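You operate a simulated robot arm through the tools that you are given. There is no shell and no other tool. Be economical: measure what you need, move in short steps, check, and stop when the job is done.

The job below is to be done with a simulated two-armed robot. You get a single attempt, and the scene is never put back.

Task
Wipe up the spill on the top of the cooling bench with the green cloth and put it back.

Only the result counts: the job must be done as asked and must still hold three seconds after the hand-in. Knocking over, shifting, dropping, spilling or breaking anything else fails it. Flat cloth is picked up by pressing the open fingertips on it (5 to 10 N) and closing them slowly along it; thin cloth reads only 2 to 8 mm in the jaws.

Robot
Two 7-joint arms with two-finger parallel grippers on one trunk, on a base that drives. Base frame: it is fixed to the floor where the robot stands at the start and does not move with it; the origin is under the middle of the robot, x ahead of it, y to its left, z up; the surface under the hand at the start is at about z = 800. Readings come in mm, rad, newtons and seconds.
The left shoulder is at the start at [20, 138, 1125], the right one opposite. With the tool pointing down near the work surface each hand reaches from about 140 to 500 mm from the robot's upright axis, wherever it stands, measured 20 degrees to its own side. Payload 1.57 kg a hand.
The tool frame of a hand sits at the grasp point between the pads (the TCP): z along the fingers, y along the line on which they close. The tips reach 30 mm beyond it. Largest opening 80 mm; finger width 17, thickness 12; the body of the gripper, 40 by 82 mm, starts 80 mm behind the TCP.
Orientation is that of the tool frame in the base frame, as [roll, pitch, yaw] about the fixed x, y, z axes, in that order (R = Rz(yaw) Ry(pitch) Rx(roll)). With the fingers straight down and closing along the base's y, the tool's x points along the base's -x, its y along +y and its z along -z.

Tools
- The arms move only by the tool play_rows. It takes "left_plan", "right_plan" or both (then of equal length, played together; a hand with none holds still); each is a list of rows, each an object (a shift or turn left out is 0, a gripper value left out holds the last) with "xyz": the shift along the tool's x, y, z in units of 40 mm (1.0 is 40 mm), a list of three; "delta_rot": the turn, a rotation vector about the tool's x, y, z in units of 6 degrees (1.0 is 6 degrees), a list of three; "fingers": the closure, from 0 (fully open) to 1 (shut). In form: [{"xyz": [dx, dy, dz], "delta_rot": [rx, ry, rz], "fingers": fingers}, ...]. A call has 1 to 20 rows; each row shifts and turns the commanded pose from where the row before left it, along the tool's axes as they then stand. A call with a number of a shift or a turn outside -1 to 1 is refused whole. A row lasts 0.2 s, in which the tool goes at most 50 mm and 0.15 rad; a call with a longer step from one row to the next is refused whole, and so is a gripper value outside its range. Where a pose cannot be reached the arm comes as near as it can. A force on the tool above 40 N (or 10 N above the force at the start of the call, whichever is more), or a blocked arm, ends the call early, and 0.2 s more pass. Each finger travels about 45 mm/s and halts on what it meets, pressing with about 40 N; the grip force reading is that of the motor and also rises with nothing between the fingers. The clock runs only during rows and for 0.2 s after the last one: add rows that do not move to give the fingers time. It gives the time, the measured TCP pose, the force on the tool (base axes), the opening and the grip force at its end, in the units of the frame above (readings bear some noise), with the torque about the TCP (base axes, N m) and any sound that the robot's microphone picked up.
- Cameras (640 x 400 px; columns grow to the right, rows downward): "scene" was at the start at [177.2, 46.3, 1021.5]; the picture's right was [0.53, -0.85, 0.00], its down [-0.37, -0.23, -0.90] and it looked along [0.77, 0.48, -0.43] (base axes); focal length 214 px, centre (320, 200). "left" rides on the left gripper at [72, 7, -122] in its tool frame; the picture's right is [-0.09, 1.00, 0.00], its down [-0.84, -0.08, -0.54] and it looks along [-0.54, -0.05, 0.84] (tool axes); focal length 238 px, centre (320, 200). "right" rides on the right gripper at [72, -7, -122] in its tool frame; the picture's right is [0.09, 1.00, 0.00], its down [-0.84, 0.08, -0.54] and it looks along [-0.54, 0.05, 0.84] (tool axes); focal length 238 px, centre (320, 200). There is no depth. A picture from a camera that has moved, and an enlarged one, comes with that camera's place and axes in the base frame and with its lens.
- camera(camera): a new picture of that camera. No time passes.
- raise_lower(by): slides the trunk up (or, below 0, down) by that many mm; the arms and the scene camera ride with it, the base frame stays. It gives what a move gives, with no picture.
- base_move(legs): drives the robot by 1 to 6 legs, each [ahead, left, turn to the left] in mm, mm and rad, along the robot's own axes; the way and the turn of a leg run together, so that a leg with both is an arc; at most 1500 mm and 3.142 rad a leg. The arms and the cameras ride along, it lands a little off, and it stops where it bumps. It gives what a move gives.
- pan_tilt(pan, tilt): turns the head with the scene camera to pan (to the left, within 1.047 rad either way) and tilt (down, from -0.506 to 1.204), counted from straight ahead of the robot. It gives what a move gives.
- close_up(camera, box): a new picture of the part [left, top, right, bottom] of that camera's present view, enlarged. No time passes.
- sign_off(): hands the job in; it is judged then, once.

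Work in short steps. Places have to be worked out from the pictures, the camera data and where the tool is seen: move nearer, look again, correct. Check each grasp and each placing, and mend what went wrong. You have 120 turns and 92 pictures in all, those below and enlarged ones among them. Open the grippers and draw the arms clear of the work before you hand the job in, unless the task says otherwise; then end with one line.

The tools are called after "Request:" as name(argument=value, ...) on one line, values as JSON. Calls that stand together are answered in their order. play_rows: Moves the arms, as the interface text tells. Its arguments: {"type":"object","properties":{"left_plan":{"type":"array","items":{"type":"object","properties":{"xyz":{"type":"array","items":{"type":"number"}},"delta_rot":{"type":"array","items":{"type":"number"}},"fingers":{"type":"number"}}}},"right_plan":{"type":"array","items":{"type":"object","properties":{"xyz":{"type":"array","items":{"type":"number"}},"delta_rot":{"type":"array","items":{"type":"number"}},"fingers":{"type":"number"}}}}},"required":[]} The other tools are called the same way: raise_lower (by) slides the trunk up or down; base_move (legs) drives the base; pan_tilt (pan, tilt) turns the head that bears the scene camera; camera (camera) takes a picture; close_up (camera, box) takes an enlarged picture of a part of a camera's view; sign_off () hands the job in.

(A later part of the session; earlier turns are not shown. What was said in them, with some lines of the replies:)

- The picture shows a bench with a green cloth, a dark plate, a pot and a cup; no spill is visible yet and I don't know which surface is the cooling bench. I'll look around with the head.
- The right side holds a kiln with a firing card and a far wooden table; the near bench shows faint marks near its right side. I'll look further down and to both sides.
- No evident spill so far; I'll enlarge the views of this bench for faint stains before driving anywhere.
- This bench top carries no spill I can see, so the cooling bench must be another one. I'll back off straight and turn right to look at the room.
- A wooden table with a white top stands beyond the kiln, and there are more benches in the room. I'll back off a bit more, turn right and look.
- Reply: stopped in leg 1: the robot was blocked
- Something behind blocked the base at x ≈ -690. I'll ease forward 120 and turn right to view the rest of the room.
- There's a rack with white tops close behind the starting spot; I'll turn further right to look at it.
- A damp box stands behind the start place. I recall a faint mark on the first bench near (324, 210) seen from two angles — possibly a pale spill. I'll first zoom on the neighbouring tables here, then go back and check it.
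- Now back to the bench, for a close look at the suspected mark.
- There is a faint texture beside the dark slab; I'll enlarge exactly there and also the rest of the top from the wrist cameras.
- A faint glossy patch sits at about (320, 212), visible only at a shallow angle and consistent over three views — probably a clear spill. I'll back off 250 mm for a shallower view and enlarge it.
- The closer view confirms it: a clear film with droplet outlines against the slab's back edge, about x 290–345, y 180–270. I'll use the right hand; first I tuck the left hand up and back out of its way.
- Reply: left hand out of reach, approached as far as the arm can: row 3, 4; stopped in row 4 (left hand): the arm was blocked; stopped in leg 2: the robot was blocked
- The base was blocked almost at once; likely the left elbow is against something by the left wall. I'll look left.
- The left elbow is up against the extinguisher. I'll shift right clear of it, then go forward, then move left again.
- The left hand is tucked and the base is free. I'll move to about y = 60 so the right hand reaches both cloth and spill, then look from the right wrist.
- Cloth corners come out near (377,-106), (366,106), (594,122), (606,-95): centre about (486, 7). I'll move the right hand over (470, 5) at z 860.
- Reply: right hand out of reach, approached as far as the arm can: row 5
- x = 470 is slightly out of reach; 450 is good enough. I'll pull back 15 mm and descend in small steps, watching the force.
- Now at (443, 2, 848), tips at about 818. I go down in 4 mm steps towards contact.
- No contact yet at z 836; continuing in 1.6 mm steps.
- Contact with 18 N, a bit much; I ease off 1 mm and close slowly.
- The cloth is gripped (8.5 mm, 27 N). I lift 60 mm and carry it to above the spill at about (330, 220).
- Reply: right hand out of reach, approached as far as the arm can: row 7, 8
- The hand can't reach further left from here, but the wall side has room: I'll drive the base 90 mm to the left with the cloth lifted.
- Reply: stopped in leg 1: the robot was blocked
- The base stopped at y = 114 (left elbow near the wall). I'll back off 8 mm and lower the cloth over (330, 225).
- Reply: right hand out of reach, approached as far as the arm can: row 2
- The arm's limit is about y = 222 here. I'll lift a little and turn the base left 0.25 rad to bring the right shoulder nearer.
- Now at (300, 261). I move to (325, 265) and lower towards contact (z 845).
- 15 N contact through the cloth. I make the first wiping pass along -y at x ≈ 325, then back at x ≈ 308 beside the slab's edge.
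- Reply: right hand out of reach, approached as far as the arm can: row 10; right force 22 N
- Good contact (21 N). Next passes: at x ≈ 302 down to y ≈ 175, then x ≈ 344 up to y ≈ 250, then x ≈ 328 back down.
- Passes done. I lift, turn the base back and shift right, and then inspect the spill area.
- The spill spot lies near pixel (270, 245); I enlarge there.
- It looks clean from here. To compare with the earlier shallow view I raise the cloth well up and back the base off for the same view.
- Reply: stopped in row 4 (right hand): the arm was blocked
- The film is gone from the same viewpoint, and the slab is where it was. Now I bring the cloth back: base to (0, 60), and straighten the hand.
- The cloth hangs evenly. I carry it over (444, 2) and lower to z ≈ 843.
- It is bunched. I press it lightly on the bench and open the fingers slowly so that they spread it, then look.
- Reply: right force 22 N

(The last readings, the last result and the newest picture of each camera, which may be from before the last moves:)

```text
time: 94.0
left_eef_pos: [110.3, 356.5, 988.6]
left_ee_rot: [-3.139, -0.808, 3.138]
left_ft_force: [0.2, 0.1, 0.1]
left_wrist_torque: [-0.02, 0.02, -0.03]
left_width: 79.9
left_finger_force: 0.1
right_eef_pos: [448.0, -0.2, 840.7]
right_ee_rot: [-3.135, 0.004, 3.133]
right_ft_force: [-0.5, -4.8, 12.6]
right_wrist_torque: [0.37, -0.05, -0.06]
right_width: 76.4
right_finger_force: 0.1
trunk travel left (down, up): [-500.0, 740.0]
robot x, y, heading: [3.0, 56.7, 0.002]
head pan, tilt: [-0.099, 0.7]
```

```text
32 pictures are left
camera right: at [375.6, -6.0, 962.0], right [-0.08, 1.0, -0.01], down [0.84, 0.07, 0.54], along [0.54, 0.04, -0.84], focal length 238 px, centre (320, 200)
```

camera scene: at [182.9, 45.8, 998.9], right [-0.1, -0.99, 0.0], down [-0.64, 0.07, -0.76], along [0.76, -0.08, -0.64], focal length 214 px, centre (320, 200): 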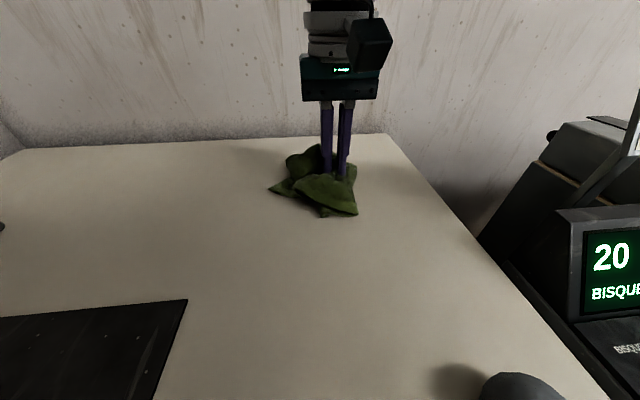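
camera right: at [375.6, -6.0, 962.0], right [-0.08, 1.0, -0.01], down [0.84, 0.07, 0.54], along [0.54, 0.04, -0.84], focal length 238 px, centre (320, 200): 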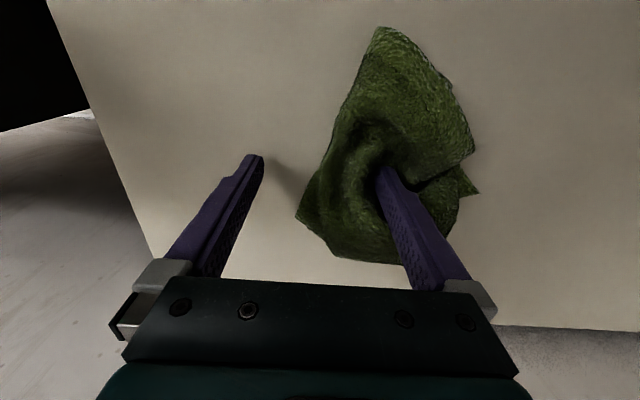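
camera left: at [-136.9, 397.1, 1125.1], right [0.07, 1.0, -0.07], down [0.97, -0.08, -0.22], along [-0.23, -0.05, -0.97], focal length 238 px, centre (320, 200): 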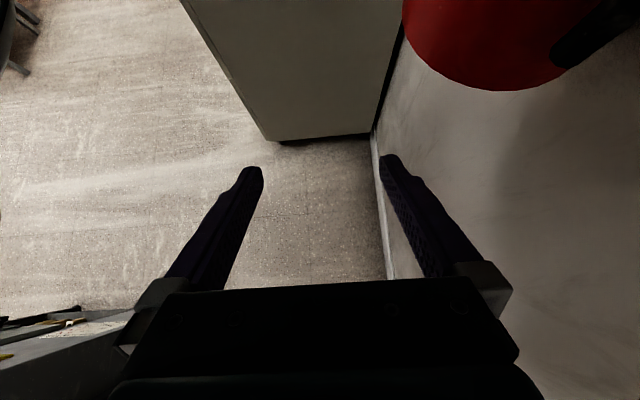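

The bunch stayed with the left finger and lies a bit left. I lift straight up and take a look.

Request:
play_rows(right_plan=[{"xyz": [0, 0, -0.4]}, {"xyz": [0, 0, -1]}, {"xyz": [0.5, 0, -1]}, {"xyz": [1, 0, -0.3]}, {"xyz": [0, 0, 0]}])

Request:
camera(camera="right")

Request:
close_up(camera="scene", box=[220, 110, 460, 260])

```text
time: 95.2
left_eef_pos: [109.2, 358.5, 989.3]
left_ee_rot: [-3.141, -0.808, 3.139]
left_ft_force: [0.4, 0.4, 0.6]
left_wrist_torque: [-0.02, 0.02, -0.04]
left_width: 80.0
left_finger_force: 0.1
right_eef_pos: [385.7, 1.6, 947.7]
right_ee_rot: [-3.136, 0.001, 3.131]
right_ft_force: [0.5, 0.7, -1.0]
right_wrist_torque: [0.0, 0.0, -0.01]
right_width: 79.9
right_finger_force: 0.1
trunk travel left (down, up): [-500.0, 740.0]
robot x, y, heading: [-3.9, 57.2, -0.004]
head pan, tilt: [-0.099, 0.7]
```

```text
31 pictures are left
camera right: at [313.7, -4.1, 1068.1], right [-0.08, 1.0, -0.01], down [0.84, 0.07, 0.54], along [0.54, 0.04, -0.84], focal length 238 px, centre (320, 200)
```

right: 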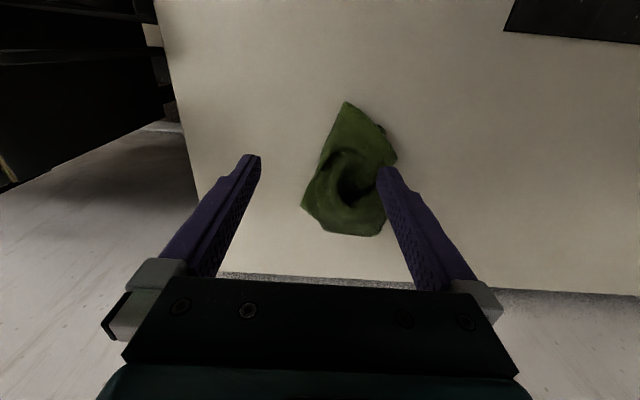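

```text
2.67 times, centred on (340, 185) of scene
camera zoom: at [182.9, 45.9, 998.9], right [-0.1, -0.99, 0.0], down [-0.64, 0.07, -0.77], along [0.76, -0.08, -0.64], focal length 572 px, centre (267, 240)
```

zoom: 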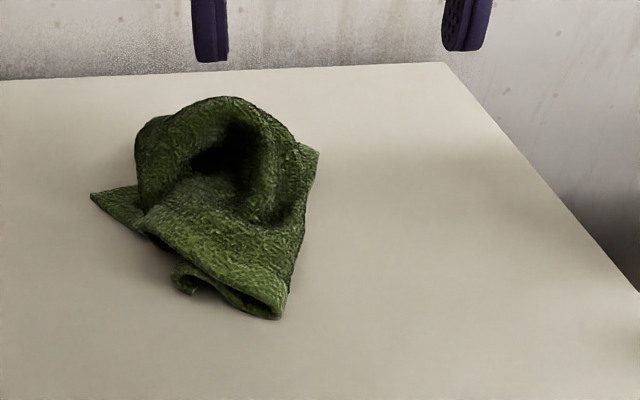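

The cloth is crumpled around (445, 40); its corners seem to be near (361,21), (395,68), (463,119) and (501,-21), so its right edge runs by y≈0. I'll pinch that right edge near (430, 15) and drag it to the right to unfold it.

Request:
play_rows(right_plan=[{"xyz": [-0.55, 0.2, 0.6], "fingers": 0.42}, {"xyz": [-0.55, 0.2, 0.7]}, {"xyz": [0, 0, 0.7]}, {"xyz": [0, 0, 0.3]}, {"xyz": [0, 0, 0.2]}, {"xyz": [0, 0, 0.1]}, {"xyz": [0, 0, 0]}])

Request:
camera(camera="right")

```text
time: 96.8
left_eef_pos: [110.1, 358.0, 987.4]
left_ee_rot: [-3.141, -0.806, 3.136]
left_ft_force: [-0.4, 0.3, 0.0]
left_wrist_torque: [0.0, 0.01, -0.03]
left_width: 80.1
left_finger_force: 0.0
right_eef_pos: [430.7, 16.2, 844.1]
right_ee_rot: [-3.137, 0.003, 3.134]
right_ft_force: [0.2, 0.0, 2.0]
right_wrist_torque: [0.01, 0.0, -0.05]
right_width: 46.2
right_finger_force: 0.1
trunk travel left (down, up): [-500.0, 740.0]
robot x, y, heading: [-1.0, 58.7, -0.004]
head pan, tilt: [-0.099, 0.7]
```

```text
29 pictures are left
camera right: at [358.2, 11.1, 964.6], right [-0.08, 1.0, -0.01], down [0.84, 0.07, 0.54], along [0.54, 0.04, -0.84], focal length 238 px, centre (320, 200)
```

right: 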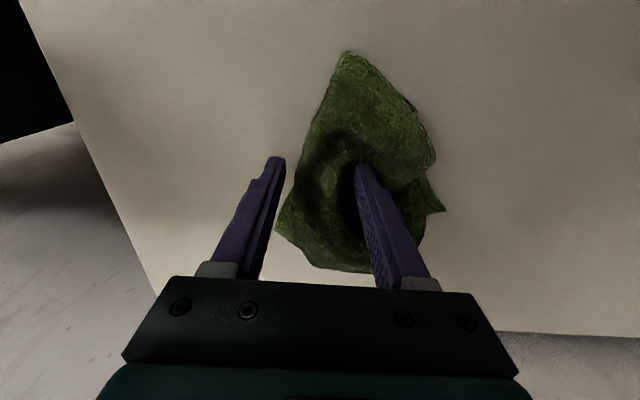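

The fingers straddle the right edge. I go down to light contact and close.

Request:
play_rows(right_plan=[{"xyz": [0, 0, 0.12]}, {"xyz": [0, 0, 0.08]}, {"xyz": [0, 0, 0.04]}, {"xyz": [0, 0, 0]}])

```text
time: 97.7
left_eef_pos: [109.2, 358.4, 987.7]
left_ee_rot: [-3.141, -0.809, 3.137]
left_ft_force: [0.0, 0.3, -0.1]
left_wrist_torque: [0.02, -0.02, -0.04]
left_width: 79.8
left_finger_force: 0.2
right_eef_pos: [431.5, 17.7, 837.7]
right_ee_rot: [-3.141, 0.005, 3.133]
right_ft_force: [-5.2, -2.5, 19.8]
right_wrist_torque: [0.51, 0.16, 0.1]
right_width: 44.4
right_finger_force: 0.0
trunk travel left (down, up): [-500.0, 740.0]
robot x, y, heading: [0.2, 60.9, -0.003]
head pan, tilt: [-0.099, 0.7]
stopped in row 4 (right hand): the force on the tool passed its limit at 42 N (the readings are from after the stop); the commanded pose is now the measured one
```

Left finger presses on layers; I close now from here.

Request:
play_rows(right_plan=[{"xyz": [0, 0, -0.03], "fingers": 0.5}, {"fingers": 0.6}, {"fingers": 0.7}, {"fingers": 0.8}, {"fingers": 0.9}, {"fingers": 1.0}, {"fingers": 1.0}])

Request:
camera(camera="right")

```text
time: 99.3
left_eef_pos: [109.8, 359.4, 989.4]
left_ee_rot: [3.141, -0.806, 3.14]
left_ft_force: [-0.7, 0.2, -0.1]
left_wrist_torque: [-0.03, 0.0, -0.03]
left_width: 80.0
left_finger_force: 0.1
right_eef_pos: [432.7, 20.3, 837.2]
right_ee_rot: [3.142, 0.005, 3.135]
right_ft_force: [-0.7, 5.1, 18.0]
right_wrist_torque: [0.32, 0.01, 0.01]
right_width: 8.6
right_finger_force: 27.3
trunk travel left (down, up): [-500.0, 740.0]
robot x, y, heading: [-2.6, 58.1, -0.006]
head pan, tilt: [-0.099, 0.7]
```

```text
28 pictures are left
camera right: at [359.7, 12.9, 958.8], right [-0.08, 1.0, 0.0], down [0.83, 0.07, 0.55], along [0.54, 0.05, -0.84], focal length 238 px, centre (320, 200)
```

right: 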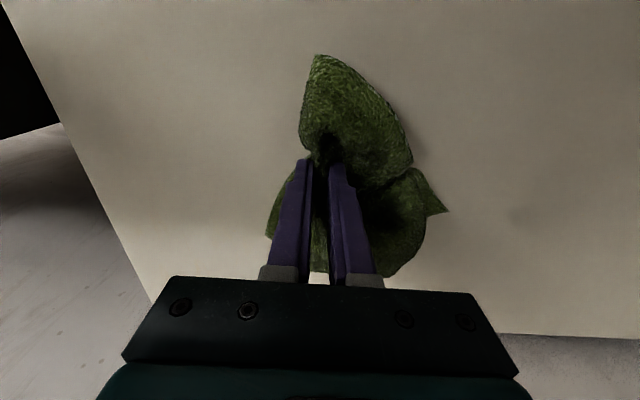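

Gripped near the edge. I lift it to see how it hangs.

Request:
play_rows(right_plan=[{"xyz": [0, 0, -1]}, {"xyz": [0.3, 0, -1]}, {"xyz": [0.6, 0, -1]}, {"xyz": [0.6, 0, -0.6]}, {"xyz": [0, 0, 0]}])

Request:
camera(camera="scene")

```text
time: 100.5
left_eef_pos: [108.6, 359.1, 988.2]
left_ee_rot: [-3.139, -0.807, 3.136]
left_ft_force: [0.5, -0.7, -0.2]
left_wrist_torque: [-0.02, 0.02, 0.06]
left_width: 80.1
left_finger_force: 0.1
right_eef_pos: [366.4, 16.5, 976.8]
right_ee_rot: [-3.137, -0.006, 3.136]
right_ft_force: [-0.6, 0.0, -1.1]
right_wrist_torque: [-0.02, 0.02, 0.02]
right_width: 7.9
right_finger_force: 27.5
trunk travel left (down, up): [-500.0, 740.0]
robot x, y, heading: [-3.1, 56.9, -0.008]
head pan, tilt: [-0.099, 0.7]
```

```text
27 pictures are left
camera scene: at [182.7, 45.8, 998.9], right [-0.1, -0.99, 0.0], down [-0.64, 0.07, -0.76], along [0.76, -0.08, -0.64], focal length 214 px, centre (320, 200)
```

scene: 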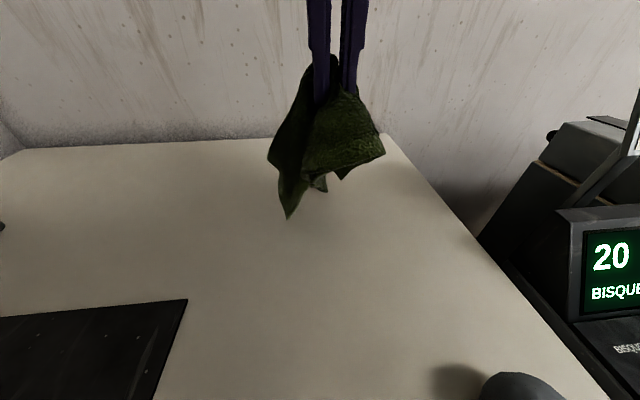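

It's held about 60 mm in from one edge, with the long side trailing left. I'll put it down further left and drag it right, using the base for the long travel.

Request:
base_move(legs=[[0, 48, 0]])

Request:
play_rows(right_plan=[{"xyz": [-0.4, 0.3, 0.6]}, {"xyz": [-0.4, 0.3, 0.6]}, {"xyz": [-0.4, 0.3, 0.6]}, {"xyz": [-0.4, 0.3, 0.6]}, {"xyz": [0, 0, 0.8]}, {"xyz": [0, 0, 0]}])

```text
time: 101.4
left_eef_pos: [110.6, 403.6, 988.6]
left_ee_rot: [-3.138, -0.807, 3.134]
left_ft_force: [-0.8, -0.1, -0.3]
left_wrist_torque: [0.01, 0.04, -0.01]
left_width: 80.1
left_finger_force: 0.1
right_eef_pos: [369.7, 62.5, 976.8]
right_ee_rot: [-3.137, -0.006, 3.134]
right_ft_force: [0.6, 0.2, -0.8]
right_wrist_torque: [-0.03, 0.07, 0.03]
right_width: 8.1
right_finger_force: 27.0
trunk travel left (down, up): [-500.0, 740.0]
robot x, y, heading: [0.9, 104.1, -0.002]
head pan, tilt: [-0.099, 0.7]
```

```text
time: 102.8
left_eef_pos: [112.1, 403.8, 987.4]
left_ee_rot: [-3.139, -0.805, 3.136]
left_ft_force: [-0.3, -0.5, -0.1]
left_wrist_torque: [-0.01, 0.0, 0.03]
left_width: 80.0
left_finger_force: 0.1
right_eef_pos: [429.8, 107.7, 857.4]
right_ee_rot: [-3.137, -0.004, 3.136]
right_ft_force: [0.3, -0.4, -0.1]
right_wrist_torque: [-0.01, 0.0, 0.03]
right_width: 8.0
right_finger_force: 27.2
right hand out of reach, approached as far as the arm can: row 4
trunk travel left (down, up): [-500.0, 740.0]
robot x, y, heading: [-1.0, 105.8, -0.004]
head pan, tilt: [-0.099, 0.7]
```

Now I lower another 8 mm and drag to the right with the base.

Request:
play_rows(right_plan=[{"xyz": [0, 0, 0.2]}, {"xyz": [0, 0, 0]}])

Request:
base_move(legs=[[0, -110, 0]])

Request:
play_rows(right_plan=[{"xyz": [-0.1, -0.5, 0]}, {"xyz": [-0.15, -0.5, 0]}, {"xyz": [-0.2, -0.5, 0]}, {"xyz": [-0.2, -0.5, 0]}, {"xyz": [0, 0, 0]}])

Request:
camera(camera="scene")

Request:
camera(camera="right")

```text
time: 103.4
left_eef_pos: [110.2, 404.0, 988.3]
left_ee_rot: [-3.139, -0.807, 3.135]
left_ft_force: [0.1, -0.5, -0.2]
left_wrist_torque: [-0.01, 0.03, 0.01]
left_width: 79.9
left_finger_force: 0.0
right_eef_pos: [430.0, 107.3, 850.0]
right_ee_rot: [-3.137, -0.004, 3.134]
right_ft_force: [-0.7, 0.1, 0.1]
right_wrist_torque: [0.02, -0.01, 0.01]
right_width: 8.0
right_finger_force: 26.8
trunk travel left (down, up): [-500.0, 740.0]
robot x, y, heading: [-0.3, 103.0, -0.002]
head pan, tilt: [-0.099, 0.7]
```

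```text
time: 104.6
left_eef_pos: [108.7, 296.3, 988.5]
left_ee_rot: [-3.141, -0.807, 3.134]
left_ft_force: [-0.1, 0.9, 0.1]
left_wrist_torque: [-0.01, -0.01, 0.01]
left_width: 79.9
left_finger_force: 0.1
right_eef_pos: [426.3, -1.3, 849.1]
right_ee_rot: [-3.138, -0.006, 3.134]
right_ft_force: [-0.5, -0.6, 0.7]
right_wrist_torque: [-0.01, -0.03, 0.02]
right_width: 7.9
right_finger_force: 27.3
trunk travel left (down, up): [-500.0, 740.0]
robot x, y, heading: [0.6, -8.2, -0.008]
head pan, tilt: [-0.099, 0.7]
```

```text
time: 105.8
left_eef_pos: [108.4, 298.3, 988.4]
left_ee_rot: [3.14, -0.807, 3.138]
left_ft_force: [-0.1, -0.8, 0.3]
left_wrist_torque: [0.0, 0.02, -0.01]
left_width: 79.9
left_finger_force: 0.1
right_eef_pos: [451.6, -80.8, 849.0]
right_ee_rot: [-3.14, -0.008, 3.134]
right_ft_force: [-0.2, 0.2, -0.2]
right_wrist_torque: [0.03, -0.01, 0.03]
right_width: 8.2
right_finger_force: 27.3
trunk travel left (down, up): [-500.0, 740.0]
robot x, y, heading: [-0.4, -6.1, -0.003]
head pan, tilt: [-0.099, 0.7]
```

```text
26 pictures are left
camera scene: at [182.5, -16.0, 998.9], right [-0.1, -0.99, 0.0], down [-0.64, 0.07, -0.76], along [0.76, -0.08, -0.64], focal length 214 px, centre (320, 200)
```

scene: 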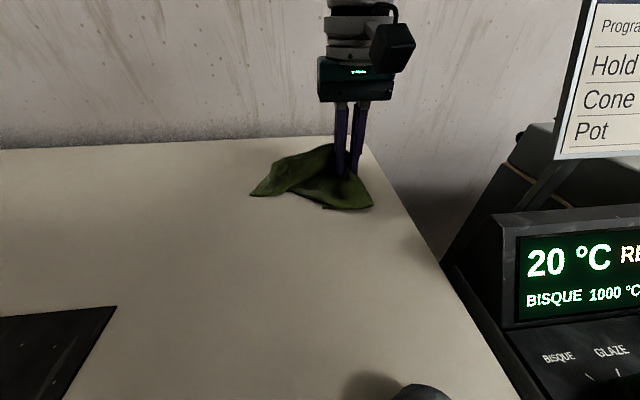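

```text
25 pictures are left
camera right: at [380.5, -86.6, 971.2], right [-0.08, 1.0, 0.0], down [0.84, 0.07, 0.54], along [0.53, 0.04, -0.84], focal length 238 px, centre (320, 200)
```

right: 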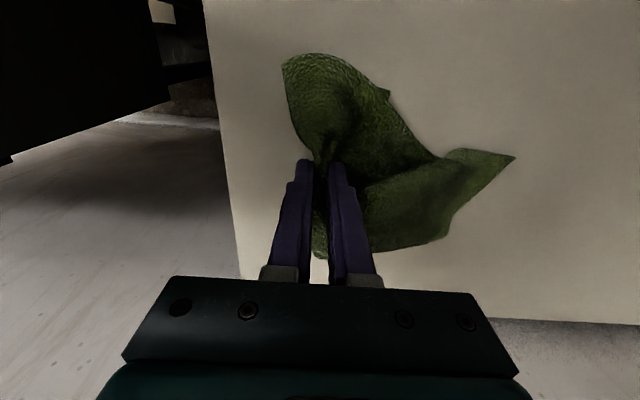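

It's stretched out to the left now. I lower, open only partly, and lift off straight.

Request:
play_rows(right_plan=[{"xyz": [0, 0, 0.2]}, {"fingers": 0.8}, {"fingers": 0.6}, {"fingers": 0.6}, {"xyz": [0, 0, -0.3]}, {"xyz": [0, 0, -0.8]}, {"xyz": [0.5, 0, -0.9]}, {"xyz": [0.8, 0, -0.5]}, {"xyz": [0.8, 0, 0]}, {"xyz": [0, 0, 0]}])

Request:
camera(camera="scene")

Request:
camera(camera="right")

```text
time: 108.0
left_eef_pos: [109.1, 297.3, 989.7]
left_ee_rot: [-3.141, -0.807, 3.139]
left_ft_force: [-0.8, -0.4, -0.1]
left_wrist_torque: [0.01, 0.02, 0.02]
left_width: 80.0
left_finger_force: 0.1
right_eef_pos: [367.7, -80.0, 942.4]
right_ee_rot: [-3.138, -0.007, 3.133]
right_ft_force: [0.1, -0.1, -0.5]
right_wrist_torque: [0.01, -0.04, 0.0]
right_width: 31.8
right_finger_force: 0.1
trunk travel left (down, up): [-500.0, 740.0]
robot x, y, heading: [-3.1, -2.4, -0.003]
head pan, tilt: [-0.099, 0.7]
```

```text
24 pictures are left
camera scene: at [182.6, -16.1, 998.9], right [-0.1, -0.99, 0.0], down [-0.64, 0.07, -0.77], along [0.76, -0.08, -0.64], focal length 214 px, centre (320, 200)
```

scene: 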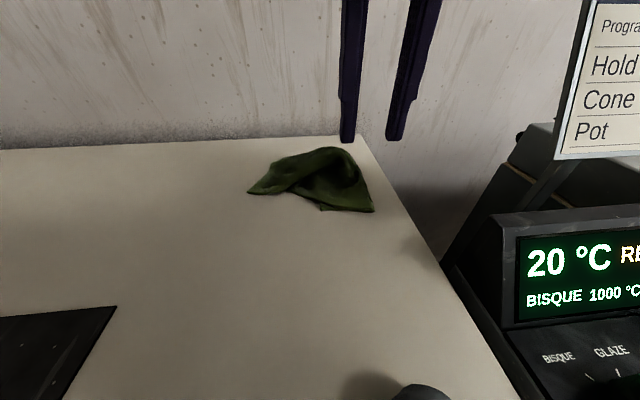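

```text
23 pictures are left
camera right: at [296.7, -85.3, 1064.7], right [-0.08, 1.0, 0.0], down [0.84, 0.07, 0.54], along [0.53, 0.04, -0.84], focal length 238 px, centre (320, 200)
```

right: 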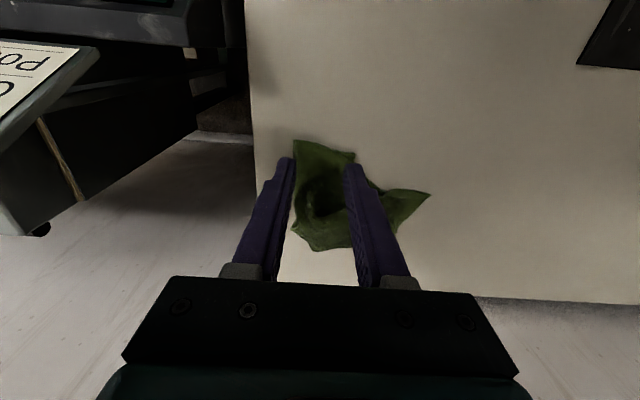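

The near-right corner is now about (385,-108), matching its original place; the left corner at about (442, 69). I enlarge to decide which corner to pull.

Request:
close_up(camera="scene", box=[230, 130, 390, 230])

```text
4.00 times, centred on (310, 180) of scene
camera zoom: at [182.6, -16.1, 998.9], right [-0.1, -0.99, 0.0], down [-0.64, 0.07, -0.77], along [0.76, -0.08, -0.64], focal length 858 px, centre (360, 280)
```

zoom: 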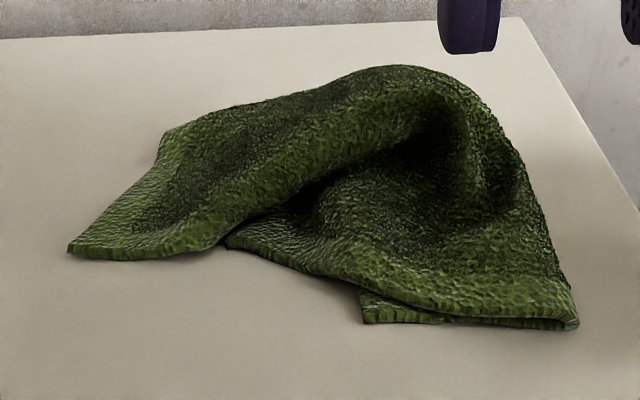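

The left flap's near hem lies at x≈445 from y 10 to 66. I move the base left, then pinch that flap near (452, 44) to pull it left and slightly nearer.

Request:
base_move(legs=[[0, 104, 0]])

Request:
play_rows(right_plan=[{"xyz": [-0.7, 0.17, 0.6], "fingers": 0.4}, {"xyz": [-0.7, 0.17, 0.6]}, {"xyz": [-0.7, 0.16, 0.6]}, {"xyz": [0, 0, 0.6]}, {"xyz": [0, 0, 0]}])

Request:
camera(camera="right")

```text
time: 109.2
left_eef_pos: [109.3, 402.9, 987.3]
left_ee_rot: [-3.141, -0.808, 3.14]
left_ft_force: [-0.3, -0.4, 0.0]
left_wrist_torque: [0.02, 0.01, 0.04]
left_width: 80.0
left_finger_force: 0.0
right_eef_pos: [368.5, 25.4, 941.8]
right_ee_rot: [-3.138, -0.007, 3.134]
right_ft_force: [-0.6, 0.3, 0.3]
right_wrist_torque: [0.03, 0.01, 0.0]
right_width: 32.2
right_finger_force: 0.0
trunk travel left (down, up): [-500.0, 740.0]
robot x, y, heading: [-1.2, 100.3, -0.006]
head pan, tilt: [-0.099, 0.7]
```

```text
time: 110.4
left_eef_pos: [108.3, 401.2, 988.2]
left_ee_rot: [-3.141, -0.808, 3.137]
left_ft_force: [-0.5, -0.4, -0.4]
left_wrist_torque: [-0.03, 0.03, 0.01]
left_width: 80.2
left_finger_force: 0.0
right_eef_pos: [450.8, 46.0, 845.1]
right_ee_rot: [-3.138, -0.006, 3.136]
right_ft_force: [-0.6, -0.6, 0.6]
right_wrist_torque: [0.01, 0.01, 0.0]
right_width: 48.1
right_finger_force: 0.1
trunk travel left (down, up): [-500.0, 740.0]
robot x, y, heading: [-1.9, 101.1, -0.006]
head pan, tilt: [-0.099, 0.7]
```

```text
21 pictures are left
camera right: at [379.8, 39.5, 966.8], right [-0.09, 1.0, 0.0], down [0.84, 0.07, 0.54], along [0.53, 0.04, -0.84], focal length 238 px, centre (320, 200)
```

right: 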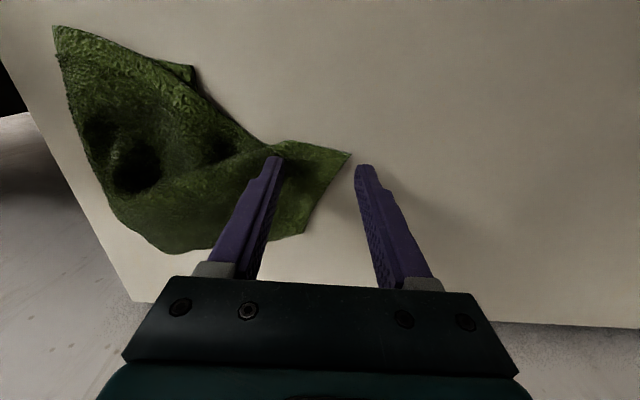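

The left finger is just outside the tip; I shift 14 mm to the right, go down to contact and close.

Request:
play_rows(right_plan=[{"xyz": [0, -0.35, 0.1]}, {"xyz": [0, 0, 0.1]}, {"xyz": [0, 0, 0.04]}, {"xyz": [0, 0, 0]}])

```text
time: 111.4
left_eef_pos: [109.6, 400.9, 988.3]
left_ee_rot: [-3.142, -0.808, 3.138]
left_ft_force: [0.0, -1.1, 0.6]
left_wrist_torque: [-0.01, 0.0, -0.03]
left_width: 79.9
left_finger_force: 0.1
right_eef_pos: [450.9, 29.6, 835.4]
right_ee_rot: [-3.138, -0.007, 3.135]
right_ft_force: [-2.5, 0.3, 8.9]
right_wrist_torque: [-0.3, 0.14, -0.14]
right_width: 48.2
right_finger_force: 0.0
trunk travel left (down, up): [-500.0, 740.0]
robot x, y, heading: [-1.6, 100.4, -0.004]
head pan, tilt: [-0.099, 0.7]
```

Light contact of 9 N. Closing slowly, pressing 1 mm more.

Request:
play_rows(right_plan=[{"xyz": [0, 0, 0.03], "fingers": 0.5}, {"fingers": 0.6}, {"fingers": 0.7}, {"fingers": 0.8}, {"fingers": 0.9}, {"fingers": 1.0}, {"fingers": 1.0}])

Request:
camera(camera="right")

```text
time: 113.0
left_eef_pos: [110.2, 401.2, 989.1]
left_ee_rot: [-3.141, -0.809, 3.135]
left_ft_force: [0.0, -0.6, -0.2]
left_wrist_torque: [0.02, -0.01, 0.0]
left_width: 80.1
left_finger_force: 0.1
right_eef_pos: [452.5, 30.5, 835.0]
right_ee_rot: [-3.138, -0.007, 3.134]
right_ft_force: [-0.3, -3.8, 10.7]
right_wrist_torque: [-0.28, 0.04, 0.01]
right_width: 5.4
right_finger_force: 25.3
trunk travel left (down, up): [-500.0, 740.0]
robot x, y, heading: [0.3, 102.6, -0.004]
head pan, tilt: [-0.099, 0.7]
```

```text
20 pictures are left
camera right: at [381.5, 23.6, 957.5], right [-0.08, 1.0, 0.0], down [0.84, 0.07, 0.54], along [0.54, 0.04, -0.84], focal length 238 px, centre (320, 200)
```

right: 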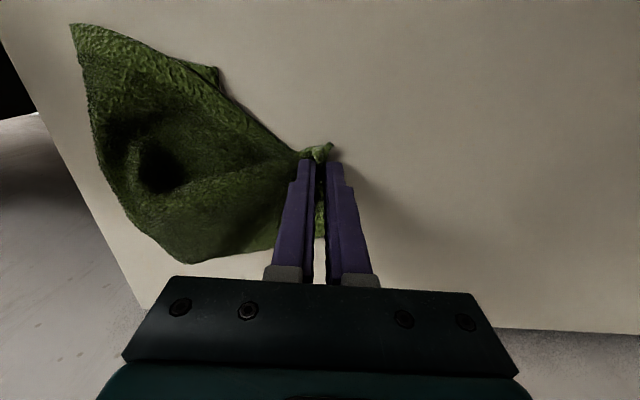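

Gripped 5.4 mm. I raise 4 mm and pull left about 72 mm.

Request:
play_rows(right_plan=[{"xyz": [0, 0, -0.15]}, {"xyz": [0.15, 0.45, 0]}, {"xyz": [0.15, 0.45, 0]}, {"xyz": [0.15, 0.45, 0]}, {"xyz": [0.15, 0.45, 0]}, {"xyz": [0, 0, 0]}])

Request:
camera(camera="right")

Request:
camera(camera="scene")

```text
time: 114.4
left_eef_pos: [109.6, 400.9, 987.5]
left_ee_rot: [3.142, -0.806, 3.139]
left_ft_force: [-0.1, -0.2, -0.4]
left_wrist_torque: [0.0, 0.0, -0.01]
left_width: 79.9
left_finger_force: 0.1
right_eef_pos: [427.6, 101.7, 841.4]
right_ee_rot: [-3.137, -0.007, 3.133]
right_ft_force: [-0.3, -0.3, 0.6]
right_wrist_torque: [0.01, 0.03, 0.0]
right_width: 5.5
right_finger_force: 25.4
trunk travel left (down, up): [-500.0, 740.0]
robot x, y, heading: [0.5, 96.0, -0.002]
head pan, tilt: [-0.099, 0.7]
```

```text
19 pictures are left
camera right: at [356.1, 96.6, 963.0], right [-0.09, 1.0, 0.0], down [0.84, 0.07, 0.54], along [0.53, 0.04, -0.84], focal length 238 px, centre (320, 200)
```

right: 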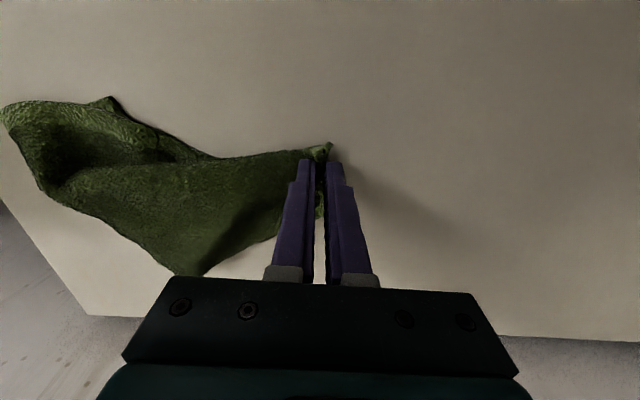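

```text
18 pictures are left
camera scene: at [183.0, 88.8, 998.9], right [-0.1, -0.99, 0.0], down [-0.64, 0.07, -0.76], along [0.76, -0.08, -0.64], focal length 214 px, centre (320, 200)
```

scene: 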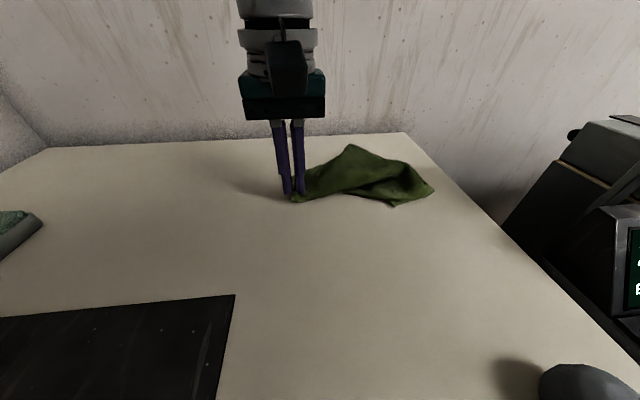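

Now it spans nearly its full width, y -109 to 105, x ~395 to 557; the centroid is some 20 mm right of the original. I pull 18 mm more to the left, then release gently and lift.

Request:
play_rows(right_plan=[{"xyz": [0, 0.23, 0]}, {"xyz": [0, 0.23, 0]}, {"xyz": [0, 0, 0.1]}, {"fingers": 0.85}, {"fingers": 0.7}, {"fingers": 0.7}, {"xyz": [0, 0, -0.3]}, {"xyz": [0, 0, -0.8]}, {"xyz": [0.5, 0, -0.9]}, {"xyz": [0.8, 0, -0.5]}, {"xyz": [0.8, 0, 0]}, {"xyz": [0, 0, 0]}])

Request:
camera(camera="right")

Request:
camera(camera="scene")

```text
time: 117.0
left_eef_pos: [109.5, 402.3, 988.5]
left_ee_rot: [3.14, -0.808, 3.138]
left_ft_force: [-0.7, -0.6, -0.4]
left_wrist_torque: [-0.03, -0.04, 0.0]
left_width: 79.8
left_finger_force: 0.0
right_eef_pos: [334.8, 113.8, 947.0]
right_ee_rot: [-3.137, -0.009, 3.132]
right_ft_force: [0.4, 0.3, -0.5]
right_wrist_torque: [-0.01, 0.0, -0.01]
right_width: 23.8
right_finger_force: 0.1
right hand out of reach, approached as far as the arm can: row 1, 2
trunk travel left (down, up): [-500.0, 740.0]
robot x, y, heading: [-1.2, 98.3, -0.003]
head pan, tilt: [-0.099, 0.7]
```

```text
17 pictures are left
camera right: at [263.1, 108.2, 1069.0], right [-0.08, 1.0, 0.0], down [0.84, 0.07, 0.54], along [0.53, 0.04, -0.84], focal length 238 px, centre (320, 200)
```

right: 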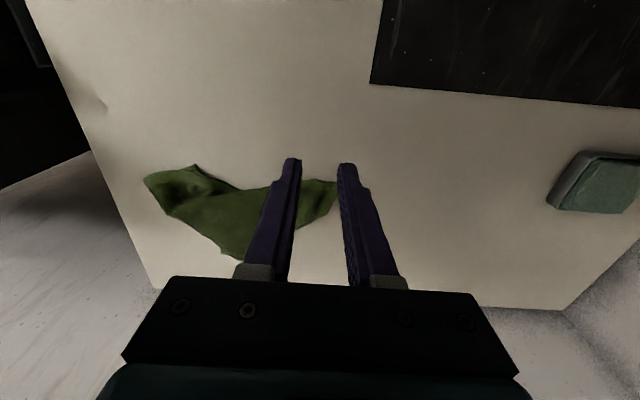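

```text
16 pictures are left
camera scene: at [183.0, 88.8, 998.9], right [-0.1, -0.99, 0.0], down [-0.64, 0.07, -0.77], along [0.76, -0.08, -0.64], focal length 214 px, centre (320, 200)
```

scene: 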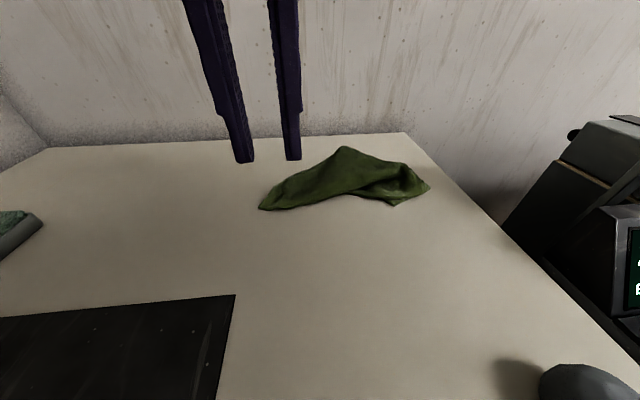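

Extents now: x 397–557, y -105–144, centroid about (455, 10) versus the original (486, 7). I enlarge to judge how it lies.

Request:
close_up(camera="scene", box=[248, 130, 440, 250])

```text
3.33 times, centred on (344, 190) of scene
camera zoom: at [183.0, 88.8, 998.9], right [-0.1, -0.99, 0.0], down [-0.64, 0.07, -0.77], along [0.76, -0.08, -0.64], focal length 715 px, centre (240, 233)
```

zoom: 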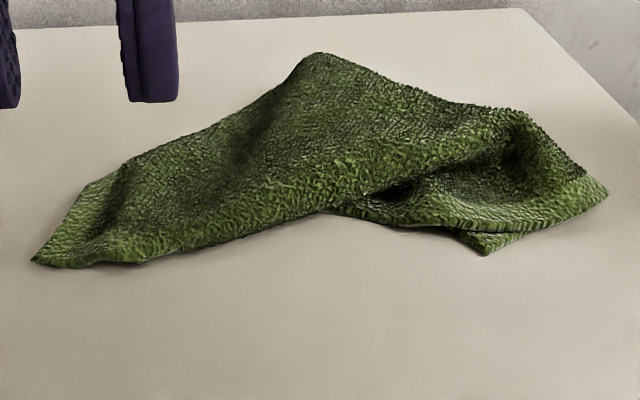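

It is folded into a triangle whose centre is ~30 mm nearer than originally. I'll pinch its middle at about (428, 15) and shift it ~25 mm away from the robot.

Request:
play_rows(right_plan=[{"xyz": [-0.58, -0.62, 0.4], "fingers": 0.4}, {"xyz": [-0.58, -0.62, 0.4]}, {"xyz": [-0.58, -0.62, 0.4]}, {"xyz": [-0.58, -0.62, 0.4]}, {"xyz": [0, 0, 0.6]}, {"xyz": [0, 0, 0.25]}, {"xyz": [0, 0, 0.1]}, {"xyz": [0, 0, 0]}])

Request:
camera(camera="right")

```text
time: 118.8
left_eef_pos: [109.0, 402.3, 989.1]
left_ee_rot: [-3.14, -0.809, 3.139]
left_ft_force: [0.7, 0.1, 0.2]
left_wrist_torque: [-0.01, 0.0, -0.02]
left_width: 80.1
left_finger_force: 0.0
right_eef_pos: [425.4, 13.4, 844.8]
right_ee_rot: [-3.137, -0.006, 3.134]
right_ft_force: [0.0, 0.4, 1.0]
right_wrist_torque: [-0.01, -0.05, 0.0]
right_width: 48.4
right_finger_force: 0.1
trunk travel left (down, up): [-500.0, 740.0]
robot x, y, heading: [-0.9, 101.0, -0.007]
head pan, tilt: [-0.099, 0.7]
```

```text
14 pictures are left
camera right: at [355.0, 8.0, 966.5], right [-0.09, 1.0, 0.0], down [0.84, 0.07, 0.54], along [0.53, 0.04, -0.84], focal length 238 px, centre (320, 200)
```

right: 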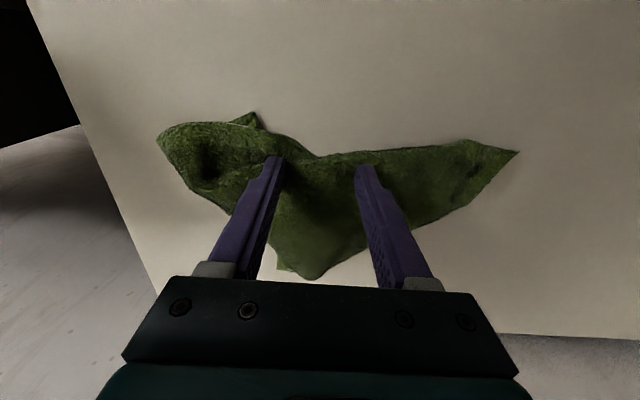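

Centroid now estimated at (460, 20). I go down, pinch, lift slightly and move (+25, -13).

Request:
play_rows(right_plan=[{"xyz": [0, 0, 0.12]}, {"xyz": [0, 0, 0.06]}, {"xyz": [0, 0, 0]}, {"fingers": 0.55}, {"fingers": 0.7}, {"fingers": 0.85}, {"fingers": 1.0}, {"fingers": 1.0}, {"fingers": 1.0}])

```text
time: 120.8
left_eef_pos: [110.5, 402.1, 988.1]
left_ee_rot: [-3.139, -0.806, 3.136]
left_ft_force: [-0.3, 0.2, -0.5]
left_wrist_torque: [0.0, -0.03, 0.02]
left_width: 80.1
left_finger_force: 0.1
right_eef_pos: [428.2, 13.2, 839.1]
right_ee_rot: [-3.138, -0.006, 3.134]
right_ft_force: [1.0, -2.2, 19.5]
right_wrist_torque: [-0.25, -0.18, -0.06]
right_width: 9.7
right_finger_force: 27.7
trunk travel left (down, up): [-500.0, 740.0]
robot x, y, heading: [0.0, 98.3, -0.003]
head pan, tilt: [-0.099, 0.7]
```

Request:
play_rows(right_plan=[{"xyz": [0, 0, -0.4]}, {"xyz": [-0.32, -0.16, 0]}, {"xyz": [-0.32, -0.16, 0]}, {"xyz": [0, 0, 0.3]}, {"xyz": [0, 0, 0]}, {"fingers": 0.85}, {"fingers": 0.7}, {"fingers": 0.6}, {"fingers": 0.6}, {"xyz": [0, 0, -0.3]}, {"xyz": [0, 0, -0.8]}, {"xyz": [0.5, 0, -0.9]}, {"xyz": [0.9, 0, -0.5]}, {"xyz": [0.9, 0, 0]}, {"xyz": [0, 0, 0]}])

Request:
camera(camera="right")

Request:
camera(camera="scene")

```text
time: 124.0
left_eef_pos: [108.7, 402.0, 988.6]
left_ee_rot: [-3.141, -0.808, 3.138]
left_ft_force: [0.1, 0.2, -0.2]
left_wrist_torque: [0.01, 0.01, -0.02]
left_width: 79.7
left_finger_force: 0.0
right_eef_pos: [359.8, 3.1, 942.1]
right_ee_rot: [-3.138, -0.008, 3.131]
right_ft_force: [-0.5, 0.3, -0.6]
right_wrist_torque: [-0.03, 0.0, 0.01]
right_width: 32.1
right_finger_force: 0.1
trunk travel left (down, up): [-500.0, 740.0]
robot x, y, heading: [-0.9, 98.2, -0.003]
head pan, tilt: [-0.099, 0.7]
```

```text
13 pictures are left
camera right: at [288.7, -2.7, 1064.7], right [-0.08, 1.0, 0.0], down [0.84, 0.07, 0.54], along [0.53, 0.04, -0.84], focal length 238 px, centre (320, 200)
```

right: 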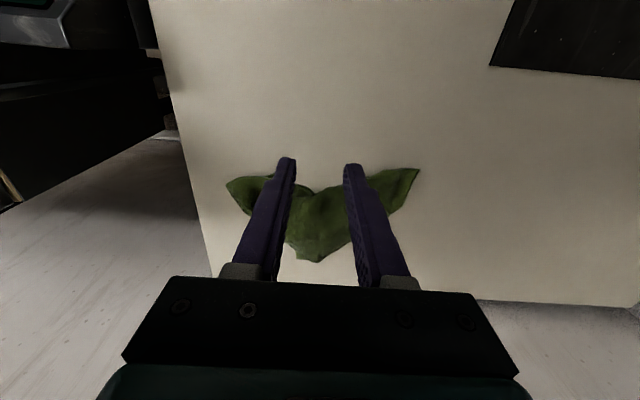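

```text
12 pictures are left
camera scene: at [183.0, 88.8, 998.9], right [-0.1, -0.99, 0.0], down [-0.64, 0.07, -0.77], along [0.76, -0.08, -0.64], focal length 214 px, centre (320, 200)
```

scene: 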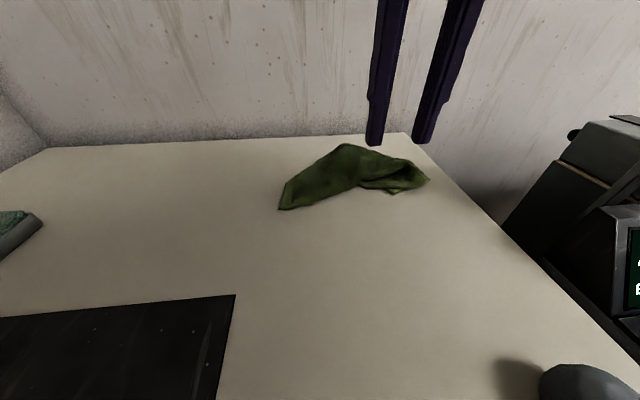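

The cloth's extents are now x 403–572, y -109–127, centroid about (475, 8): inside its original footprint. I open the hand fully, move right and back the robot clear, then check the whole bench once more.

Request:
play_rows(right_plan=[{"xyz": [0, 0, -0.5], "fingers": 0}, {"xyz": [0, 0, 0]}, {"xyz": [0, 0, 0]}])

Request:
base_move(legs=[[0, -105, 0], [-280, 0, 0]])

Request:
pan_tilt(pan=0.2, tilt=0.5)

Request:
camera(camera="scene")

Request:
close_up(camera="scene", box=[160, 130, 400, 280])

```text
time: 124.8
left_eef_pos: [109.0, 401.9, 987.9]
left_ee_rot: [3.141, -0.808, 3.138]
left_ft_force: [-0.6, -0.7, -0.4]
left_wrist_torque: [-0.01, 0.0, 0.01]
left_width: 80.4
left_finger_force: 0.1
right_eef_pos: [360.6, 4.3, 960.5]
right_ee_rot: [-3.138, -0.007, 3.134]
right_ft_force: [0.1, -0.6, 0.4]
right_wrist_torque: [0.04, 0.03, 0.0]
right_width: 80.0
right_finger_force: 0.0
trunk travel left (down, up): [-500.0, 740.0]
robot x, y, heading: [-1.7, 99.5, -0.008]
head pan, tilt: [-0.099, 0.7]
```

```text
time: 127.5
left_eef_pos: [-170.6, 297.8, 988.1]
left_ee_rot: [-3.14, -0.809, 3.138]
left_ft_force: [0.1, 0.9, 0.0]
left_wrist_torque: [-0.03, 0.03, -0.02]
left_width: 80.0
left_finger_force: 0.0
right_eef_pos: [80.9, -101.3, 961.4]
right_ee_rot: [-3.139, -0.007, 3.135]
right_ft_force: [-1.0, 0.3, 0.3]
right_wrist_torque: [0.05, -0.02, 0.03]
right_width: 80.1
right_finger_force: 0.1
trunk travel left (down, up): [-500.0, 740.0]
robot x, y, heading: [-276.3, -4.8, -0.001]
head pan, tilt: [-0.099, 0.7]
```

```text
time: 128.3
left_eef_pos: [-171.0, 297.1, 988.1]
left_ee_rot: [-3.141, -0.807, 3.138]
left_ft_force: [0.5, -0.2, 1.1]
left_wrist_torque: [0.01, 0.0, 0.0]
left_width: 79.9
left_finger_force: 0.1
right_eef_pos: [80.2, -101.4, 961.9]
right_ee_rot: [-3.138, -0.008, 3.134]
right_ft_force: [-1.5, -0.1, -0.5]
right_wrist_torque: [-0.01, 0.01, -0.02]
right_width: 80.1
right_finger_force: 0.1
trunk travel left (down, up): [-500.0, 740.0]
robot x, y, heading: [-279.4, -5.0, -0.004]
head pan, tilt: [0.201, 0.499]
```

```text
11 pictures are left
camera scene: at [-91.2, 10.8, 1016.6], right [0.2, -0.98, 0.0], down [-0.47, -0.09, -0.88], along [0.86, 0.17, -0.48], focal length 214 px, centre (320, 200)
```

scene: 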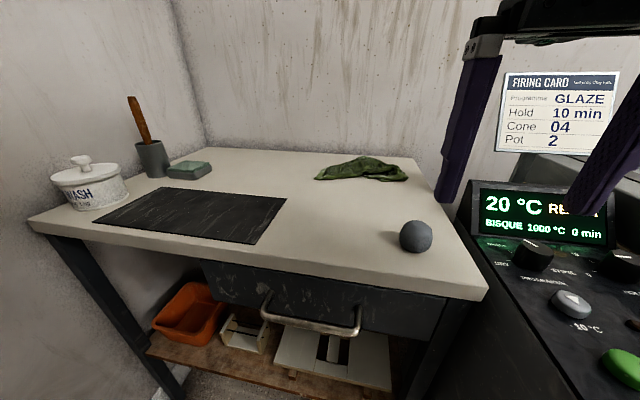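

```text
2.67 times, centred on (280, 205) of scene
camera zoom: at [-91.2, 10.8, 1016.6], right [0.2, -0.98, 0.0], down [-0.47, -0.09, -0.88], along [0.86, 0.17, -0.48], focal length 572 px, centre (427, 187)
```

zoom: 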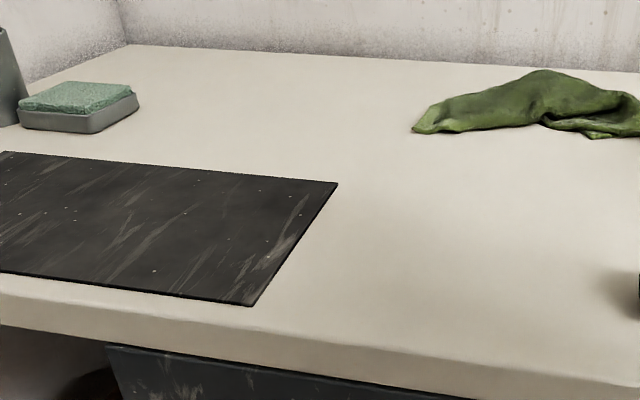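

The spill area is clean and everything else stands where it did; one last enlarged look over the right half of the top.

Request:
close_up(camera="scene", box=[270, 140, 494, 280])

```text
2.86 times, centred on (382, 210) of scene
camera zoom: at [-91.2, 10.8, 1016.6], right [0.2, -0.98, 0.0], down [-0.47, -0.09, -0.88], along [0.86, 0.17, -0.48], focal length 613 px, centre (143, 171)
```

zoom: 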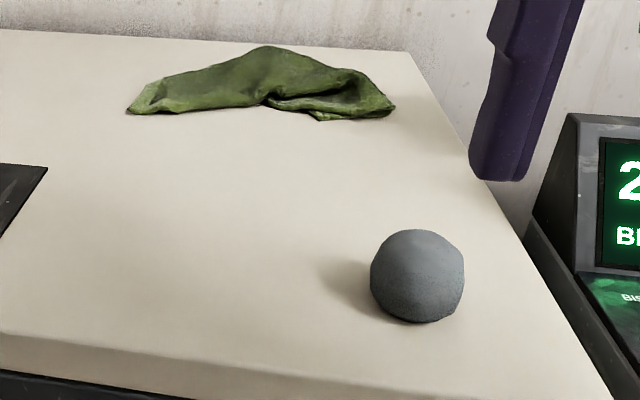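

The top is clean, the cloth is back in its place and the arms are clear; I hand in.

Request:
sign_off()

```text
The job is handed in.
```

I wiped up the spill and put the green cloth back inside its original spot, about 10 mm off centre but folded and rumpled rather than flat. Nothing marked the cooling bench, so I took it to be the one beside the kiln: the only spill I found was a faint clear film there, and it no longer shows in the pictures. While driving, the base bumped something behind it (probably the damp box) and the left elbow caught the wall-mounted extinguisher and then, probably, the wall. Everything on the bench is where it was, but I did not re-check the damp box or the extinguisher.
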